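You operate a simulated robot arm through the tools that you are given. There is no shell and no other tool. Be economical: measure what you need, move in short steps, check, and stop when the job is done.

Carry out the task below with a simulated robot arm. There is one attempt and no reset: what you move stays moved.

TASK
Shut the drawer under the sowing bench.

It is judged by the outcome, as a careful person would: the job done as asked, and still so three seconds after it is handed in. It fails if anything else is knocked over, pushed out of place, dropped, spilled or broken.

THE ROBOT
A 7-joint arm with a two-finger parallel gripper, fixed in place. Base frame: the origin is at the foot of the arm, x ahead of it, y to its left, z up. Lengths are in mm, angles in rad, forces in N, time in s.
Its first joint turns from -1.152 to 1.152 rad. Payload 1.57 kg.
Tool frame: the origin (TCP) lies between the finger pads and is the grasp point; the fingertips stand 30 mm ahead of it; z points along the fingers, y is the line along which they close. The gripper opens to 110 mm. The fingers are 24 mm wide and 12 mm thick; the gripper's body (48 by 112 mm) begins 78 mm behind the TCP.
Orientation is that of the tool frame in the base frame, as a unit quaternion [x, y, z, w]. With the fingers straight down and closing along the base's y, the tool's x points along the base's -x, its y along +y and its z along -z.

THE INTERFACE
- The arm moves only by the tool apply_moves. Its argument "commands" is a list of rows, each an object (a shift or turn left out is 0, a gripper value left out holds the last) with "angular": the turn, a rotation vector about the tool's x, y, z in rad, a list of three; "xyz": the shift along the tool's x, y, z in mm, a list of three; "gripper": the finger opening in mm, from 0 to 110. In form: [{"angular": [rx, ry, rz], "xyz": [x, y, z], "gripper": gripper}, ...]. A call has 1 to 12 rows; each row shifts and turns the commanded pose from where the row before left it, along the tool's axes as they then stand. A row lasts 0.2 s, in which the tool goes at most 50 mm and 0.15 rad; a call with a longer step from one row to the next is refused whole, and so is a gripper value outside its range. A pose out of reach is approached as far as the arm can. The call stops where the force on the tool passes 40 N (or 10 N more than at its start, if that is more) or the arm is blocked; 0.2 s more then pass. The fingers move at their own pace (about 108 mm/s each) and stop on an object; they squeeze with about 33 N. The grip force told is the motor's: it shows also when the fingers shut on nothing. Time passes only in rows, and 0.2 s behind the last, so rows that do not move let the fingers close. It gives the time, the measured TCP pose, the force on the tool (base axes), the opening and the grip force at its end, in the units of the frame above (readings bear some noise), and new pictures: "views" is both (left out), scene, wrist or none.
- Cameras (640 x 400 px; columns grow to the right, rows downward): "scene" is fixed at [156.9, -392.6, 1396.6]; the picture's right is [0.83, -0.55, 0.00], its down [-0.36, -0.54, -0.77] and it looks along [0.42, 0.64, -0.64] (base axes); focal length 340 px, centre (320, 200). "wrist" rides on the gripper at [-36, 0, -80] in the tool frame; the picture's right is [0.00, -1.00, 0.00], its down [0.97, 0.00, -0.24] and it looks along [0.24, 0.00, 0.97] (tool axes); focal length 218 px, centre (320, 200).
- point_at(camera, pixels): for up to 12 pixels [column, row] of the newest picture of that camera ("zoom" is the newest enlarged one), the place [x, y, z] in the base frame of the surface seen there, good to about 2 mm. No time passes.
- zoom(camera, box): a new picture of the part [left, top, right, bottom] of that camera's present view, enlarged. No time passes.
- sign_off(): hands the job in; it is judged then, once.

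Work in short steps. Measure before you move; look again where a grasp or a placing could have gone wrong, and mend it. You have 60 turns and 120 pictures in all, the two below and enlarged ones among them. Open the gripper and draw the arm clear of the work before you hand the job in, unless the task says otherwise; then end with one line.

The tools are called as name(argument=value, ...) on one line, values as JSON. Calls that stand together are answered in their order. apply_moves: Moves the arm, as the interface text tells. Its arguments: {"type":"object","properties":{"commands":{"type":"array","items":{"type":"object","properties":{"angular":{"type":"array","items":{"type":"number"}},"xyz":{"type":"array","items":{"type":"number"}},"gripper":{"type":"number"}}}},"views":{"type":"string","enum":["both","scene","wrist","none"]}},"required":["commands"]} The other tools are called the same way: point_at (camera, pixels) gives the place of the surface under pixels of a picture; zoom (camera, box) takes an enlarged picture of a part of a camera's view; sign_off () hands the job in.

At the start:

```text
time_s: 0.0
position: [425.9, 19.6, 997.6]
tool_rot: [0.0, 1.0, 0.0, 0.001]
force: [-0.2, -0.2, -0.1]
gripper_width: 110.1
finger_force: 0.0
```

scene: 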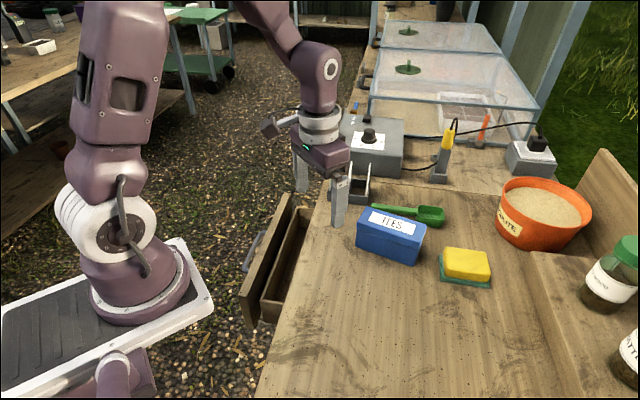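
wrist: 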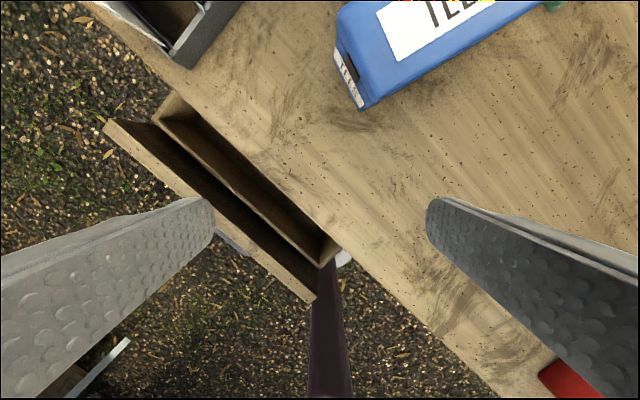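

The drawer's front panel shows at scene (265,260) and wrist (210,210). I measure the panel, the bench edge and the handle.

point_at(camera="scene", pixels=[[288, 198], [243, 292], [266, 248], [250, 320], [250, 250], [312, 208], [262, 298], [330, 190], [275, 345], [290, 250]])

point_at(camera="wrist", pixels=[[112, 128], [305, 295], [220, 215], [170, 98], [335, 245], [232, 242], [130, 40], [400, 295], [250, 160], [230, 195], [190, 60]])

zoom(camera="scene", box=[220, 160, 380, 340])

```text
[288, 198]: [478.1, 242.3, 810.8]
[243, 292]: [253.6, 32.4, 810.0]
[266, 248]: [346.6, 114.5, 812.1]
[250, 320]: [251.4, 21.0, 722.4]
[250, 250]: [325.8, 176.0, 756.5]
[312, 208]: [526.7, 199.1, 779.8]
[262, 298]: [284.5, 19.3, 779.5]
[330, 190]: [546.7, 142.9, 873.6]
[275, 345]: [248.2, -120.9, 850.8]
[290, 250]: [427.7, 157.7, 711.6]
```

```text
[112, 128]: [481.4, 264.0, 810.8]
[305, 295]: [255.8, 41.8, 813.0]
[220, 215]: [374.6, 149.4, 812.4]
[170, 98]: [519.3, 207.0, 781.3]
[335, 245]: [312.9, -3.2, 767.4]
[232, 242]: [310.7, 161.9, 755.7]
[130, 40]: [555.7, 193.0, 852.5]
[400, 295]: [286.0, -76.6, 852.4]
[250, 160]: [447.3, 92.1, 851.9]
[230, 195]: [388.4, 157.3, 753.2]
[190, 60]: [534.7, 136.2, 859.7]
```

```text
2.22 times, centred on (300, 250) of scene
```

zoom: 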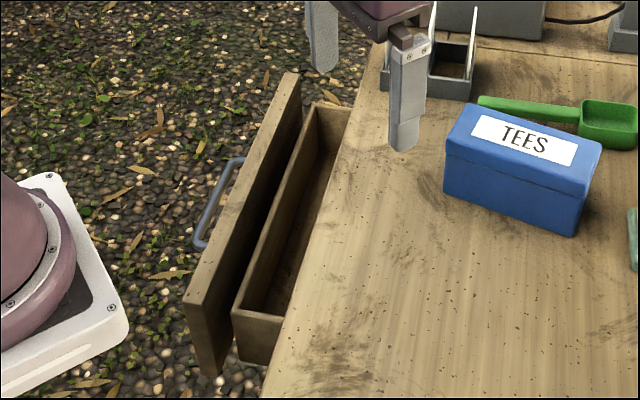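

The drawer's outer face lies along x−y≈213 and the bench edge along x−y≈362, so I need to push along (0.707, −0.707), with the handle at z≈756. Next I check the handle ends and what stands near the edge.

point_at(camera="zoom", pixels=[[238, 160], [213, 200], [197, 246], [443, 180], [450, 135], [405, 85], [435, 85], [395, 60], [200, 345], [265, 370]])

apply_moves(commands=[{"angular": [0, 0, 0.14], "xyz": [0, 0, 0]}, {"angular": [0, 0, 0.14]}, {"angular": [0, 0, 0.14]}, {"angular": [0, 0, 0.14]}, {"angular": [0, 0, 0.14]}, {"angular": [0, 0, 0.0854]}])

```text
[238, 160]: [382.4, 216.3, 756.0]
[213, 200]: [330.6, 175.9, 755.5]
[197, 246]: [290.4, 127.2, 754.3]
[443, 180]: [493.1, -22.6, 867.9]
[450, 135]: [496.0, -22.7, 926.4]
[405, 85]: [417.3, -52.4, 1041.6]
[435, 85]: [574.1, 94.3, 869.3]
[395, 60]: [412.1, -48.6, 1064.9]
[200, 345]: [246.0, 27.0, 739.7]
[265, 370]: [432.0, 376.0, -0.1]
```

```text
time_s: 1.4
position: [425.8, 20.1, 996.7]
tool_rot: [0.384, 0.923, 0.0, 0.001]
force: [0.6, -0.2, -0.2]
gripper_width: 110.0
finger_force: 0.1
```

scene: 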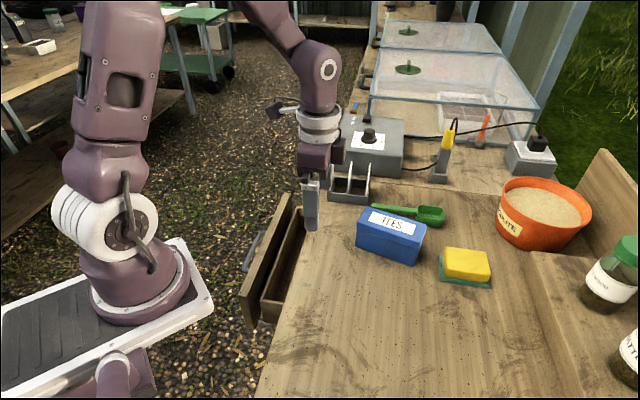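
wrist: 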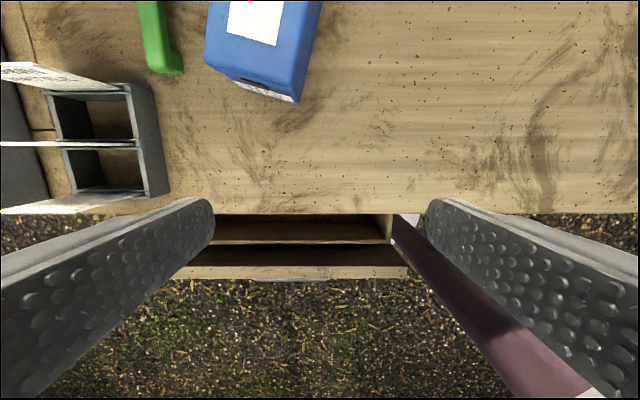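

The tool is now square to the drawer. I move outward past the front panel at the present height and narrow the fingers to 60 mm.

apply_moves(commands=[{"xyz": [45, 12, 0], "gripper": 60}, {"xyz": [45, 12, 0]}, {"xyz": [45, 12, 0]}, {"xyz": [44, 12, 0]}, {"xyz": [0, 0, 45]}, {"xyz": [0, 0, 45]}])

```text
time_s: 2.8
position: [332.7, 184.8, 907.0]
tool_rot: [0.383, 0.924, 0.001, -0.001]
force: [-0.2, 0.0, -0.4]
gripper_width: 59.8
finger_force: 0.0
```

scene: 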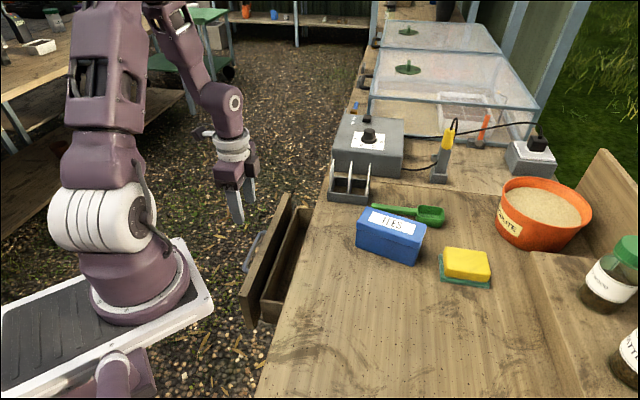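
wrist: 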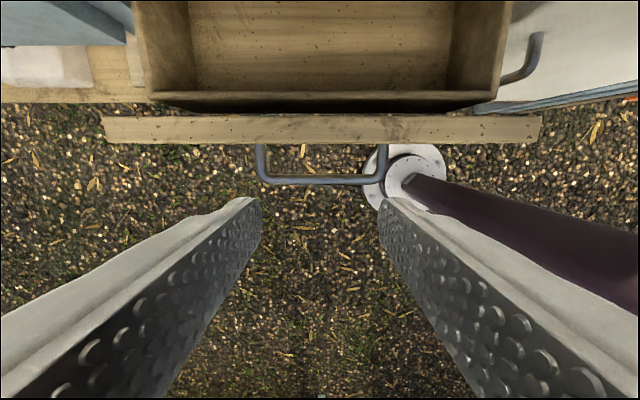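

The handle and panel are squarely ahead. A dark strip at wrist rows 92–112 between the panel and the box needs checking.

zoom(camera="wrist", box=[90, 0, 550, 200])

point_at(camera="wrist", pixels=[[320, 85], [320, 93], [320, 98], [320, 105], [320, 111], [320, 118], [320, 138], [320, 180], [320, 40], [320, 5], [155, 108], [485, 108]])

```text
1.39 times, centred on (320, 100) of wrist
```

zoom: 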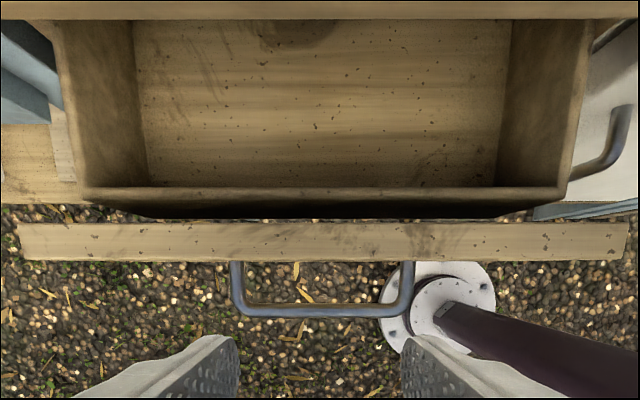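

```text
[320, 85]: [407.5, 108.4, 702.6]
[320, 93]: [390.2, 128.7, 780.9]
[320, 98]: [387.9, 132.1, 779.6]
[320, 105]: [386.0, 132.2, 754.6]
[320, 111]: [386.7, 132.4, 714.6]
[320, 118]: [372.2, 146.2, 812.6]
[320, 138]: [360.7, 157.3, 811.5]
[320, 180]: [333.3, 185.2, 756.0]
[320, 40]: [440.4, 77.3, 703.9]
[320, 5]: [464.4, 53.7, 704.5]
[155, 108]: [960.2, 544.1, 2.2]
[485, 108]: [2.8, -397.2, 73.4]
```

There's a 20 mm gap between the panel and the box wall, so I'll watch that both move together. I descend to TCP z≈806, with the fingertips at ≈776, above the handle and below the panel's top edge.

apply_moves(commands=[{"xyz": [0, 0, 40]}, {"xyz": [0, 0, 40]}, {"xyz": [0, 0, 21]}, {"xyz": [-10, 0, 0]}, {"xyz": [-10, 0, 0]}])

```text
time_s: 4.0
position: [347.8, 165.0, 804.2]
tool_rot: [0.382, 0.924, 0.001, 0.001]
force: [0.2, -0.1, -0.4]
gripper_width: 59.9
finger_force: 0.1
```

scene: 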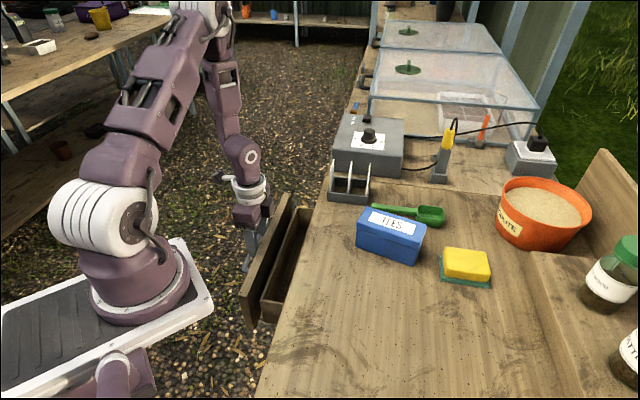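
wrist: 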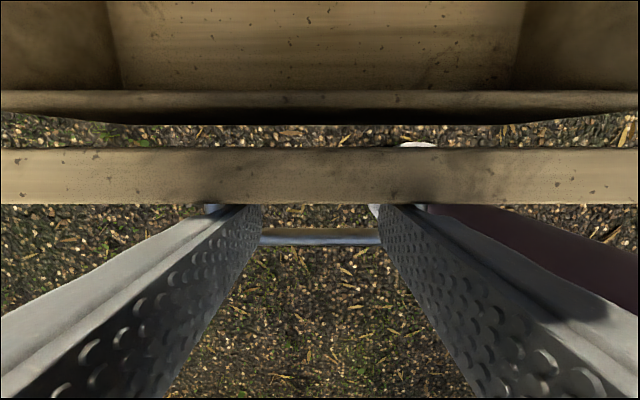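

The fingers are a couple of millimetres off the panel. I push 30 mm gently and watch the box.

apply_moves(commands=[{"xyz": [-6, 0, 0]}, {"xyz": [-6, 0, 0]}, {"xyz": [-6, 0, 0]}, {"xyz": [-6, 0, 0]}, {"xyz": [-6, 0, 0]}])

```text
time_s: 5.2
position: [369.2, 143.5, 805.2]
tool_rot: [0.383, 0.924, -0.001, 0.0]
force: [0.2, -0.3, 0.8]
gripper_width: 59.8
finger_force: 0.2
```

scene: 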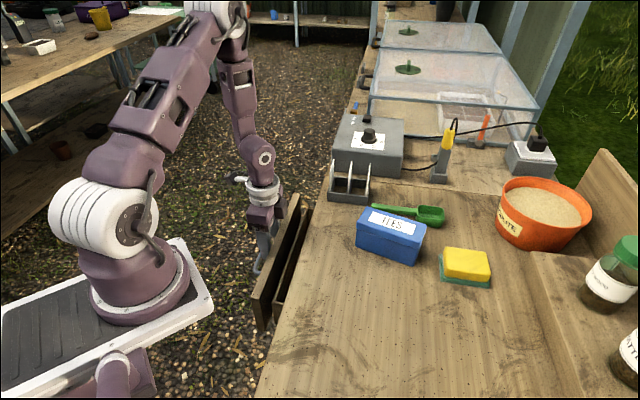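
wrist: 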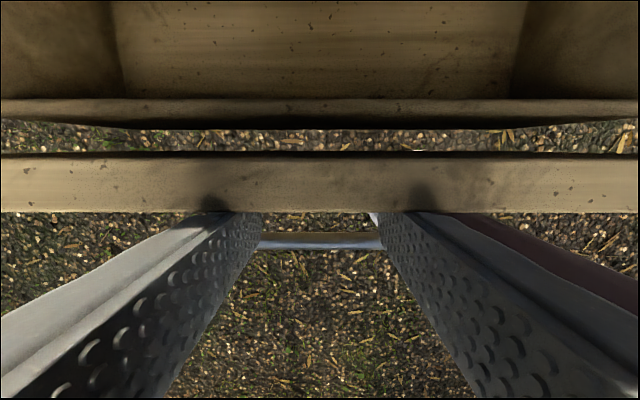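

Panel and box move together with almost no force. I continue another 48 mm.

apply_moves(commands=[{"xyz": [-6, 0, 0]}, {"xyz": [-6, 0, 0]}, {"xyz": [-6, 0, 0]}, {"xyz": [-6, 0, 0]}, {"xyz": [-6, 0, 0]}, {"xyz": [-6, 0, 0]}, {"xyz": [-6, 0, 0]}, {"xyz": [-6, 0, 0]}])

```text
time_s: 7.0
position: [406.4, 109.0, 806.9]
tool_rot: [0.383, 0.924, 0.001, -0.001]
force: [1.1, -0.1, -0.6]
gripper_width: 60.0
finger_force: 0.1
```

scene: 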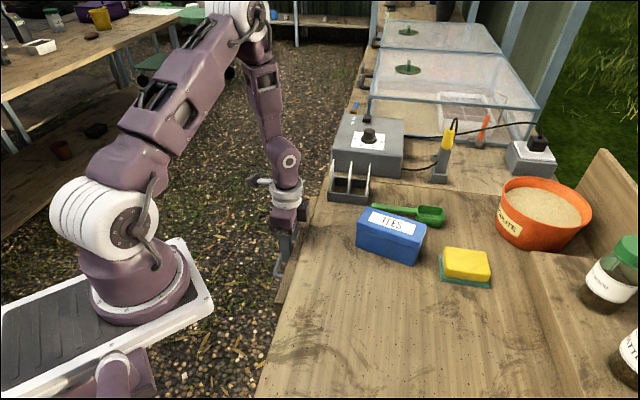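
wrist: 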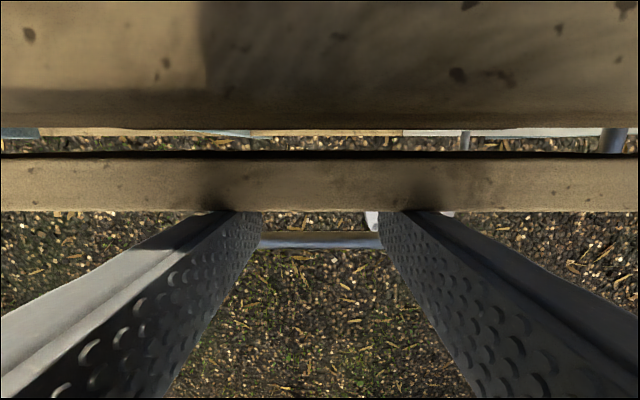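

About 34 mm remains before the panel face is flush with the bench edge. I go on in small steps.

apply_moves(commands=[{"xyz": [-4, 0, 0]}, {"xyz": [-4, 0, 0]}, {"xyz": [-4, 0, 0]}, {"xyz": [-4, 0, 0]}, {"xyz": [-4, 0, 0]}, {"xyz": [-4, 0, 0]}])

point_at(camera="wrist", pixels=[[320, 105], [320, 124], [320, 165], [320, 205], [20, 132], [620, 105]])

```text
time_s: 8.4
position: [419.5, 93.5, 806.1]
tool_rot: [0.383, 0.924, 0.0, 0.0]
force: [0.0, 0.0, 1.0]
gripper_width: 60.0
finger_force: 0.1
```

scene: 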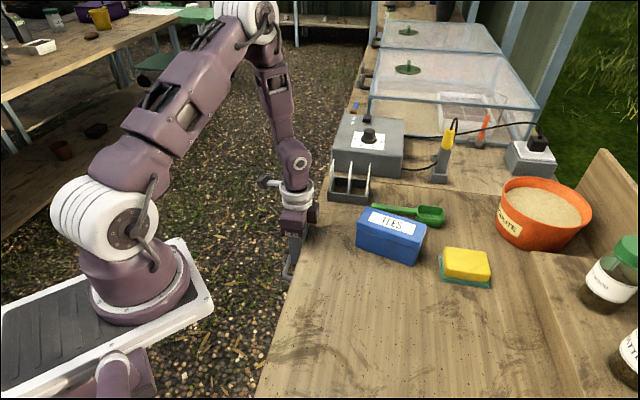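
wrist: 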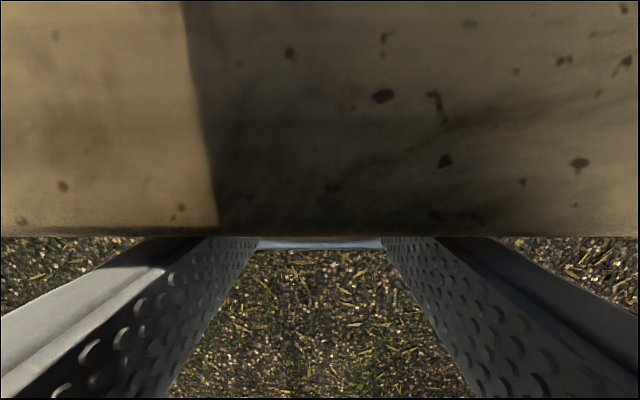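

```text
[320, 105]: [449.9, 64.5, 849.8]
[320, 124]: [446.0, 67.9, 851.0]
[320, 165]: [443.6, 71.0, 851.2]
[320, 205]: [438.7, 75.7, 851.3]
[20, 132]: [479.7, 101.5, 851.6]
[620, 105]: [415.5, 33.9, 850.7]
```

Force is still low and the finger faces are about 13 mm short of the bench edge. I continue carefully with 3 mm steps until I meet resistance.

apply_moves(commands=[{"xyz": [-3, 0, 0]}, {"xyz": [-3, 0, 0]}, {"xyz": [-3, 0, 0]}])

```text
time_s: 9.2
position: [423.8, 89.5, 806.4]
tool_rot: [0.381, 0.924, 0.001, -0.003]
force: [-14.6, 15.5, -2.1]
gripper_width: 59.8
finger_force: 0.0
```

scene: 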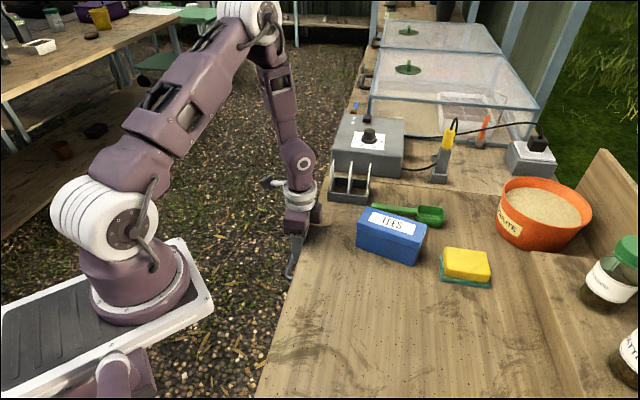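
wrist: 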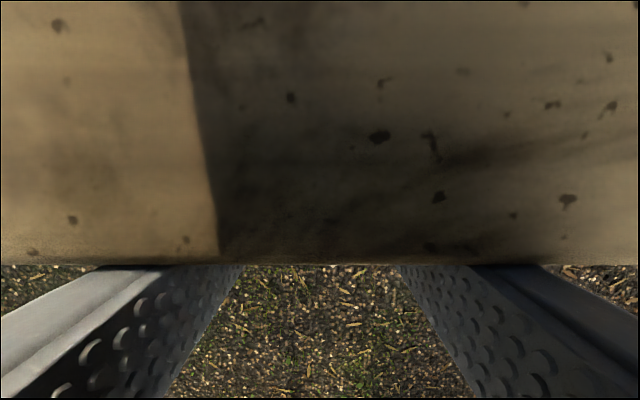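

Resistance of about 21 N. It could be the drawer stop or the fingers meeting the bench edge, so I back off 45 mm, rise and look.

apply_moves(commands=[{"xyz": [25, 0, 0]}, {"xyz": [30, 0, 0]}, {"xyz": [40, 0, 0]}])

zoom(camera="wrist", box=[160, 50, 480, 250])

```text
time_s: 10.0
position: [358.7, 152.4, 807.9]
tool_rot: [0.383, 0.924, 0.0, 0.0]
force: [-0.5, 0.7, -0.5]
gripper_width: 59.6
finger_force: 0.0
```

scene: 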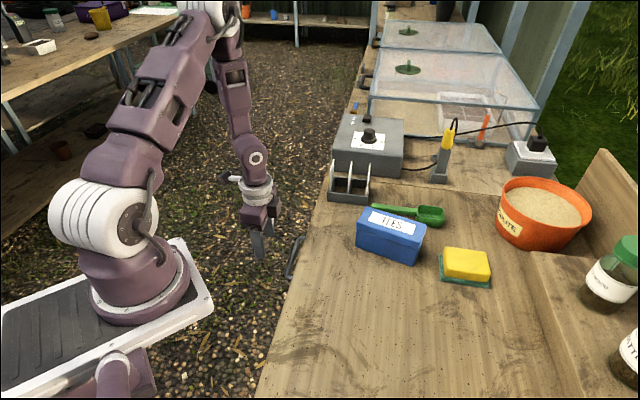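
wrist: 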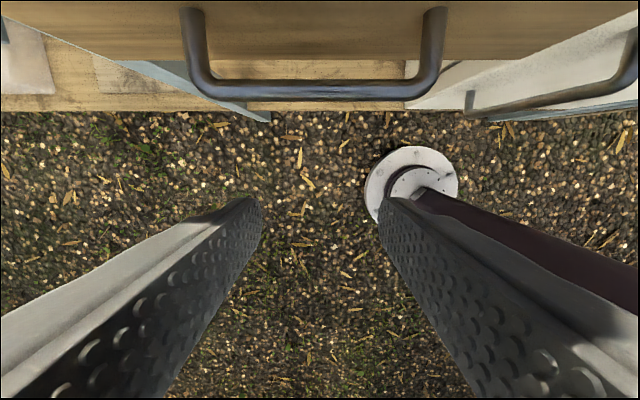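

```text
2.00 times, centred on (320, 150) of wrist
```

zoom: 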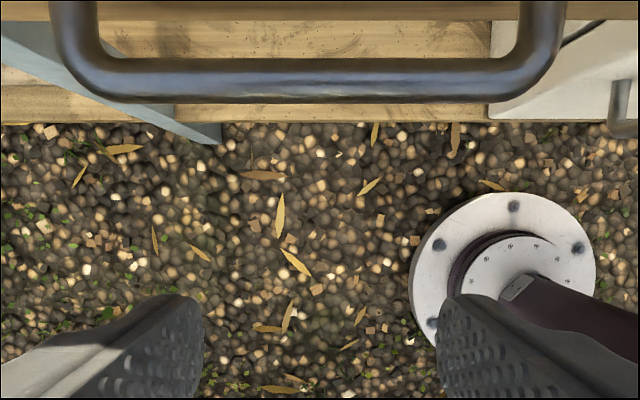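

The handle bar is at wrist row 90 and the panel at rows 5–60. I measure the panel face, the bar and the neighbouring fixtures.

point_at(camera="wrist", pixels=[[320, 4], [320, 18], [320, 30], [320, 55], [320, 93], [100, 10], [550, 10], [100, 20], [560, 35], [520, 60], [550, 100], [520, 20]])

zoom(camera="wrist", box=[0, 0, 640, 140])

```text
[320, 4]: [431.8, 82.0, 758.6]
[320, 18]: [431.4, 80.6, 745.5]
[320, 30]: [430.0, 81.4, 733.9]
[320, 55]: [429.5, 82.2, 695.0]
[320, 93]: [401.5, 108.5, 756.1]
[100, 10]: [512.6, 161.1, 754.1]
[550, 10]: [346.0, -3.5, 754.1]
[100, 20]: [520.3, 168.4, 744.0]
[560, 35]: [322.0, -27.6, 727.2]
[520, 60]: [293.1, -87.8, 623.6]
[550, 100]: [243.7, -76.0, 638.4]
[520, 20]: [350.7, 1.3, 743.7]
```

```text
1.00 times, centred on (320, 70) of wrist
```

zoom: 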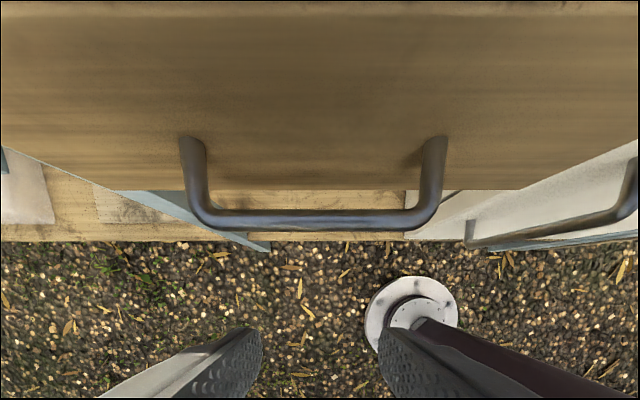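

Panel face is at x−y≈350. To see whether it's fully home against the frame, I tilt the wrist so that the camera looks at the front.

apply_moves(commands=[{"angular": [0, -0.14, 0]}, {"angular": [0, -0.14, 0]}, {"angular": [0, -0.14, 0]}, {"angular": [0, -0.14, 0]}, {"angular": [0, -0.14, 0]}, {"angular": [0, -0.14, 0]}])

```text
time_s: 11.4
position: [357.4, 154.6, 806.7]
tool_rot: [0.357, 0.857, -0.128, 0.348]
force: [-0.2, 0.0, -0.1]
gripper_width: 60.1
finger_force: 0.0
out of reach, approached as far as the arm can: row 3
```

scene: 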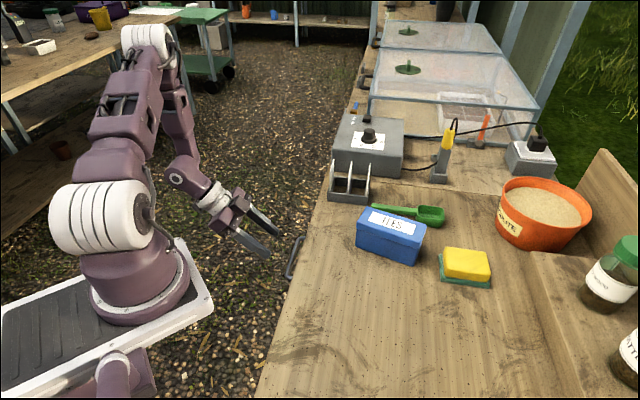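
wrist: 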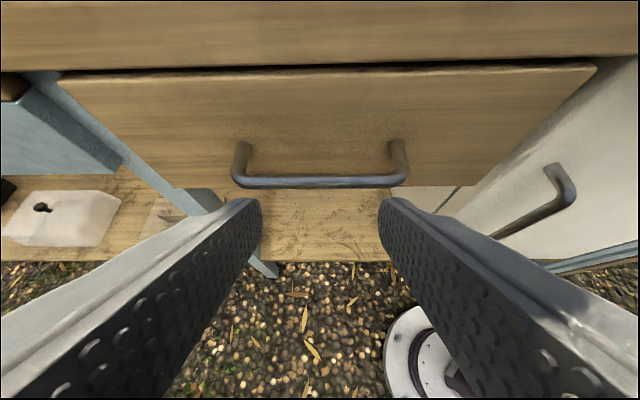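

Now the front is visible. I measure the panel's face, the top edge, the bench edge and the supporting leg behind.

point_at(camera="wrist", pixels=[[100, 88], [320, 85], [560, 82], [100, 50], [320, 50], [560, 45], [40, 80], [85, 120], [612, 72], [500, 200], [320, 71], [590, 100]])

zoom(camera="wrist", box=[400, 0, 640, 150])

zoom(camera="wrist", box=[0, 0, 240, 150])

```text
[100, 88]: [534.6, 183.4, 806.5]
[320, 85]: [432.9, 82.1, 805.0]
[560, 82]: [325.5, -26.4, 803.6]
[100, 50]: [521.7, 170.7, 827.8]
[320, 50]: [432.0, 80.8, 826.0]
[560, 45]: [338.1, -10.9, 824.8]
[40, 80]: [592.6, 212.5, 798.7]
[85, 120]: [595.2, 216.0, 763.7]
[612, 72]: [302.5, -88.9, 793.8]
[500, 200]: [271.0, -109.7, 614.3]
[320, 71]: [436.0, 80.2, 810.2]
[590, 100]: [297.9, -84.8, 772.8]
```

```text
2.67 times, centred on (520, 75) of wrist
```

zoom: 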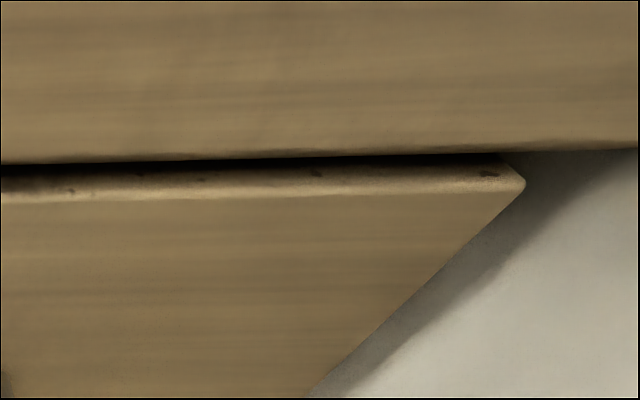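

```text
2.67 times, centred on (120, 75) of wrist
```

zoom: 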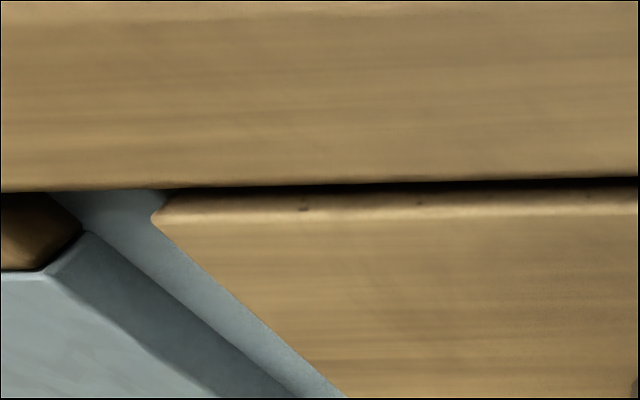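

The panel face is flush with the bench edge (x−y≈351), but the fingers could have been stopped by the bench edge itself. The leg behind sits at about x−y≈380, so a few mm may remain. With the tool tilted, the fingertips clear the bench edge, so I push with the tips just below it.

apply_moves(commands=[{"angular": [0, 0.14, 0]}, {}, {"xyz": [-15.3, 0, 12.9]}, {"xyz": [-15.3, 0, 12.9]}, {"xyz": [-15.3, 0, 12.9]}])

```text
time_s: 12.6
position: [402.7, 113.2, 803.0]
tool_rot: [0.365, 0.88, -0.101, 0.287]
force: [0.5, -0.3, 0.3]
gripper_width: 59.8
finger_force: 0.1
```

scene: 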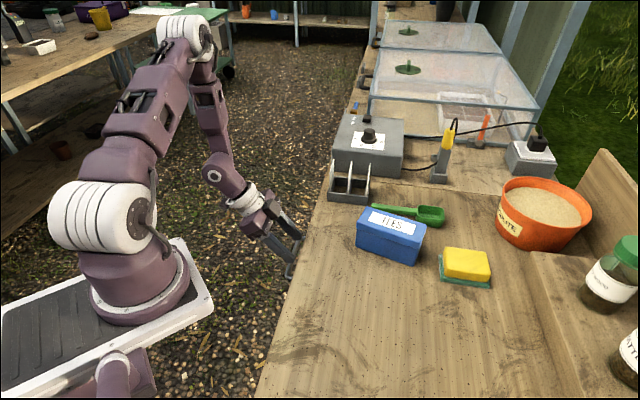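
wrist: 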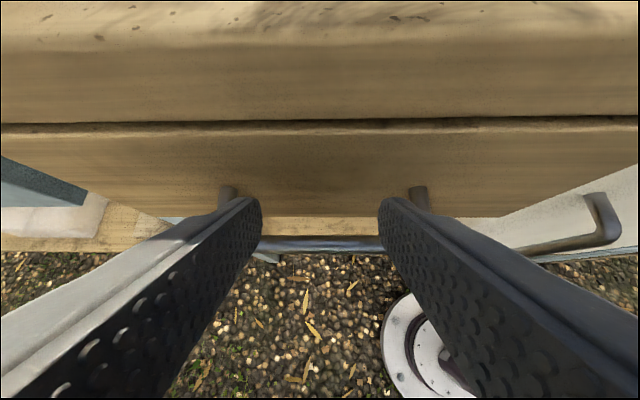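

The tips are about 16 mm off the panel at z≈780, between the bench edge and the handle bar. I push in small steps until resistance.

apply_moves(commands=[{"xyz": [-3.9, 0, 3.1]}, {"xyz": [-3.9, 0, 3.1]}, {"xyz": [-2.4, 0, 1.9]}, {"xyz": [-2.4, 0, 1.9]}, {"xyz": [-2.4, 0, 1.9]}, {"xyz": [-2.4, 0, 1.9]}])

```text
time_s: 14.0
position: [417.7, 97.0, 800.4]
tool_rot: [0.364, 0.88, -0.102, 0.287]
force: [-0.5, 0.6, 0.8]
gripper_width: 59.9
finger_force: 0.6
```

scene: 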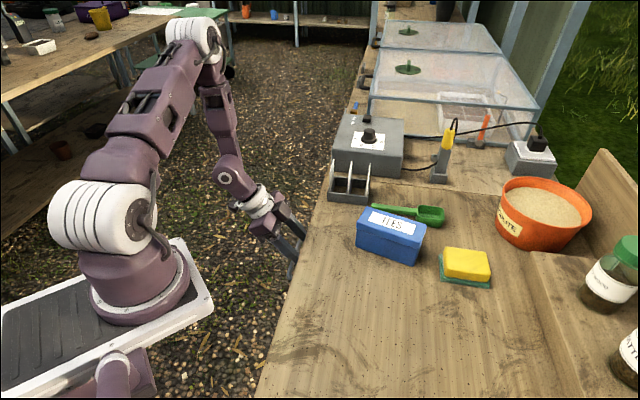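
wrist: 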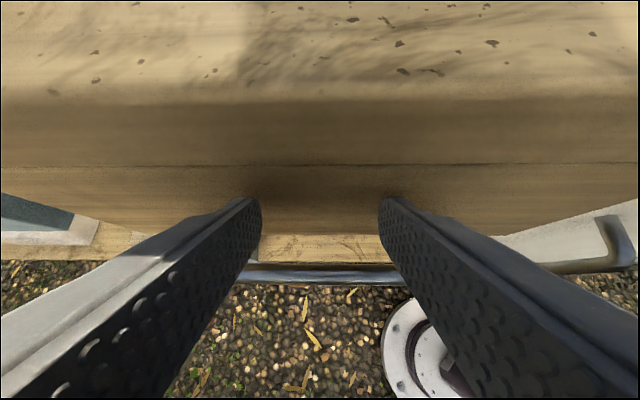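

Still free, and the panel's now slightly inside the edge, so it wasn't yet shut. I continue.

apply_moves(commands=[{"xyz": [-2.5, 0, 1.6]}, {"xyz": [-2.5, 0, 1.6]}, {"xyz": [-2.5, 0, 1.6]}, {"xyz": [-2.5, 0, 1.6]}])

```text
time_s: 15.0
position: [420.9, 94.6, 800.4]
tool_rot: [0.365, 0.882, -0.099, 0.281]
force: [-5.4, 4.5, 1.4]
gripper_width: 61.1
finger_force: 0.9
stopped in row 4: the force on the tool passed its limit (the readings are from after the stop); the commanded pose is now the measured one
```

scene: 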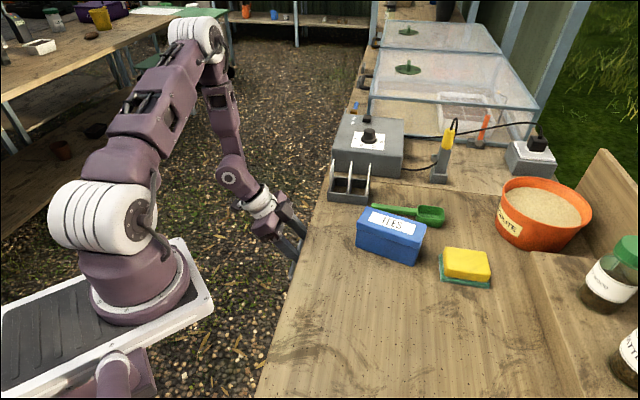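
wrist: 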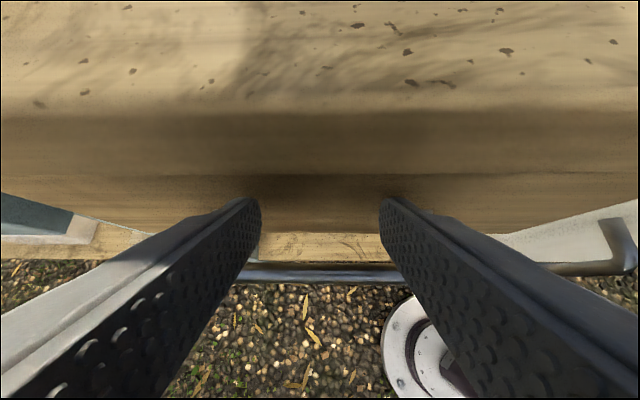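

Force limit reached: a firm stop, a few mm further in. I withdraw horizontally and look at the front again.

apply_moves(commands=[{"xyz": [16, 0, -11]}, {"xyz": [24, 0, -17]}, {"xyz": [24, 0, -17]}, {"xyz": [24, 0, -17]}])

```text
time_s: 16.0
position: [342.0, 170.1, 798.8]
tool_rot: [0.366, 0.881, -0.101, 0.282]
force: [0.2, 0.2, 0.4]
gripper_width: 59.6
finger_force: 0.1
```

scene: 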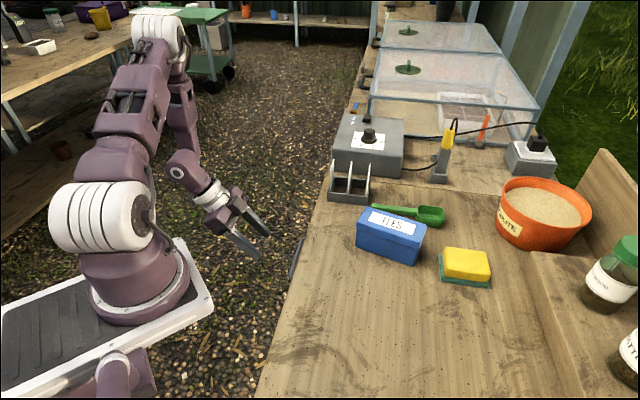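
wrist: 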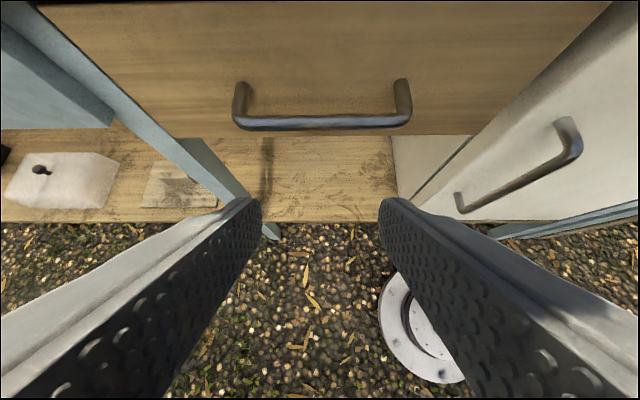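

point_at(camera="wrist", pixels=[[100, 40], [320, 40], [540, 40], [320, 100], [320, 122], [75, 60], [45, 20], [560, 60], [590, 40], [180, 100]])

zoom(camera="wrist", box=[0, 0, 640, 200])

```text
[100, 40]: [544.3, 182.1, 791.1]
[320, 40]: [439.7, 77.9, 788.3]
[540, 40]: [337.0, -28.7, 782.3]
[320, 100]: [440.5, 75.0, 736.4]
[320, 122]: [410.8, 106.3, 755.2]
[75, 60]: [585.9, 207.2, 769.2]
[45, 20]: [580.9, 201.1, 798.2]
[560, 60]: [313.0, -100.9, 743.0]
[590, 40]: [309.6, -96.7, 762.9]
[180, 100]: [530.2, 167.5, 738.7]
```

```text
1.00 times, centred on (320, 100) of wrist
```

zoom: 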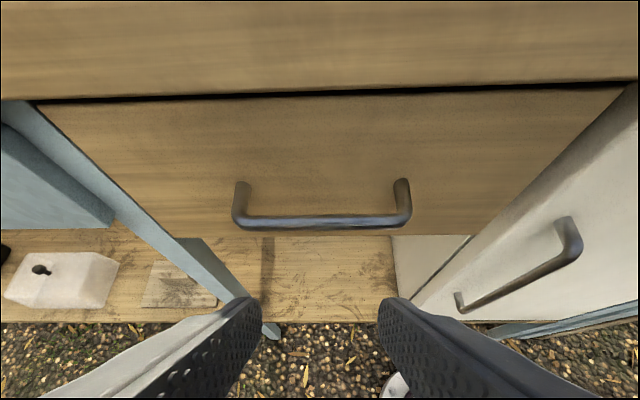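

The panel face is now at x−y≈363, parallel and 9 mm inside the bench edge. I repeat the push once to confirm it's the true end stop.

apply_moves(commands=[{"xyz": [-19.7, 0, 13.5]}, {"xyz": [-19.7, 0, 13.5]}, {"xyz": [-19.7, 0, 13.5]}, {"xyz": [-19.7, 0, 13.5]}, {"xyz": [-2.5, 0, 1.7]}, {"xyz": [-2.5, 0, 1.7]}, {"xyz": [-2.5, 0, 1.7]}, {"xyz": [-2.5, 0, 1.7]}, {"xyz": [-2.5, 0, 1.7]}, {"xyz": [-2.5, 0, 1.7]}, {"xyz": [-2.5, 0, 1.7]}], views="wrist")

```text
time_s: 18.2
position: [421.0, 94.9, 800.5]
tool_rot: [0.364, 0.884, -0.096, 0.277]
force: [-2.9, 4.1, 1.1]
gripper_width: 59.5
finger_force: 0.0
stopped in row 11: the force on the tool passed its limit (the readings are from after the stop); the commanded pose is now the measured one
```

wrist: 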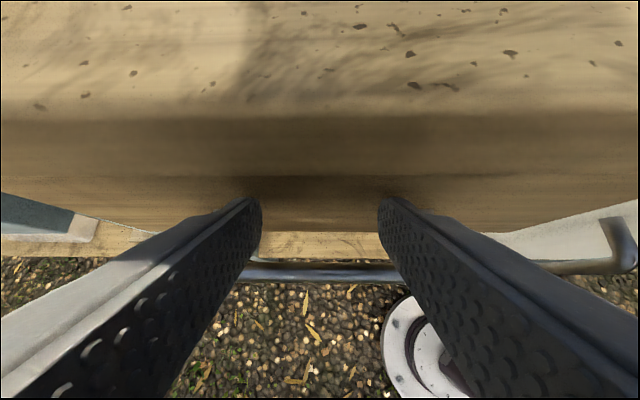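

It stops at the same place (421, 95) under more than 40 N, so this is the end stop. I withdraw, open the gripper and rise clear.

apply_moves(commands=[{"xyz": [16, 0, -11]}, {"xyz": [24, 0, -17]}, {"xyz": [24, 0, -17]}, {"xyz": [24, 0, -17]}, {"xyz": [0, 0, -40], "gripper": 110}, {"xyz": [0, 0, -20]}, {}])

point_at(camera="wrist", pixels=[[320, 40], [320, 60], [320, 80], [150, 60], [500, 60]])

```text
time_s: 19.8
position: [320.9, 192.4, 853.7]
tool_rot: [0.365, 0.883, -0.097, 0.277]
force: [0.2, -0.9, 0.5]
gripper_width: 110.0
finger_force: 0.1
```

scene: 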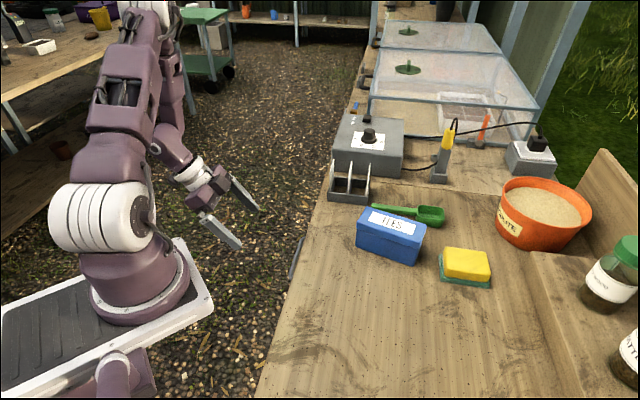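
wrist: 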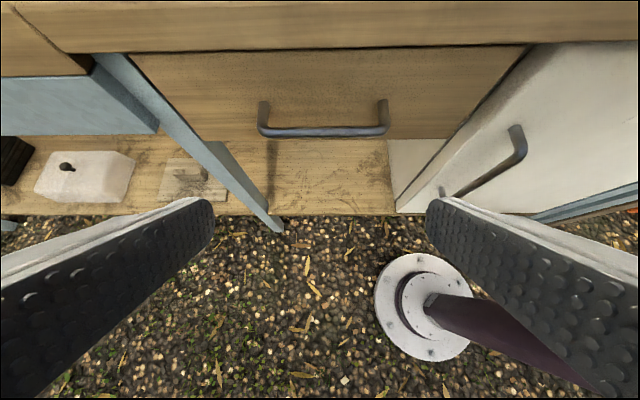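

```text
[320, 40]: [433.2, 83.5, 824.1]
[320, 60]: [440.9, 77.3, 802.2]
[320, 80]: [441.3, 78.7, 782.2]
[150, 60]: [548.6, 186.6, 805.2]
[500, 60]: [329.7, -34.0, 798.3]
```

The drawer stays at x−y≈363, against its stop. Nothing on the bench has moved and the arm is clear, so I hand the job in.

sign_off()

```text
The job is handed in.
```

The drawer under the sowing bench is shut against its end stop: a second push of over 40 N moved it no further. Nothing else was disturbed.
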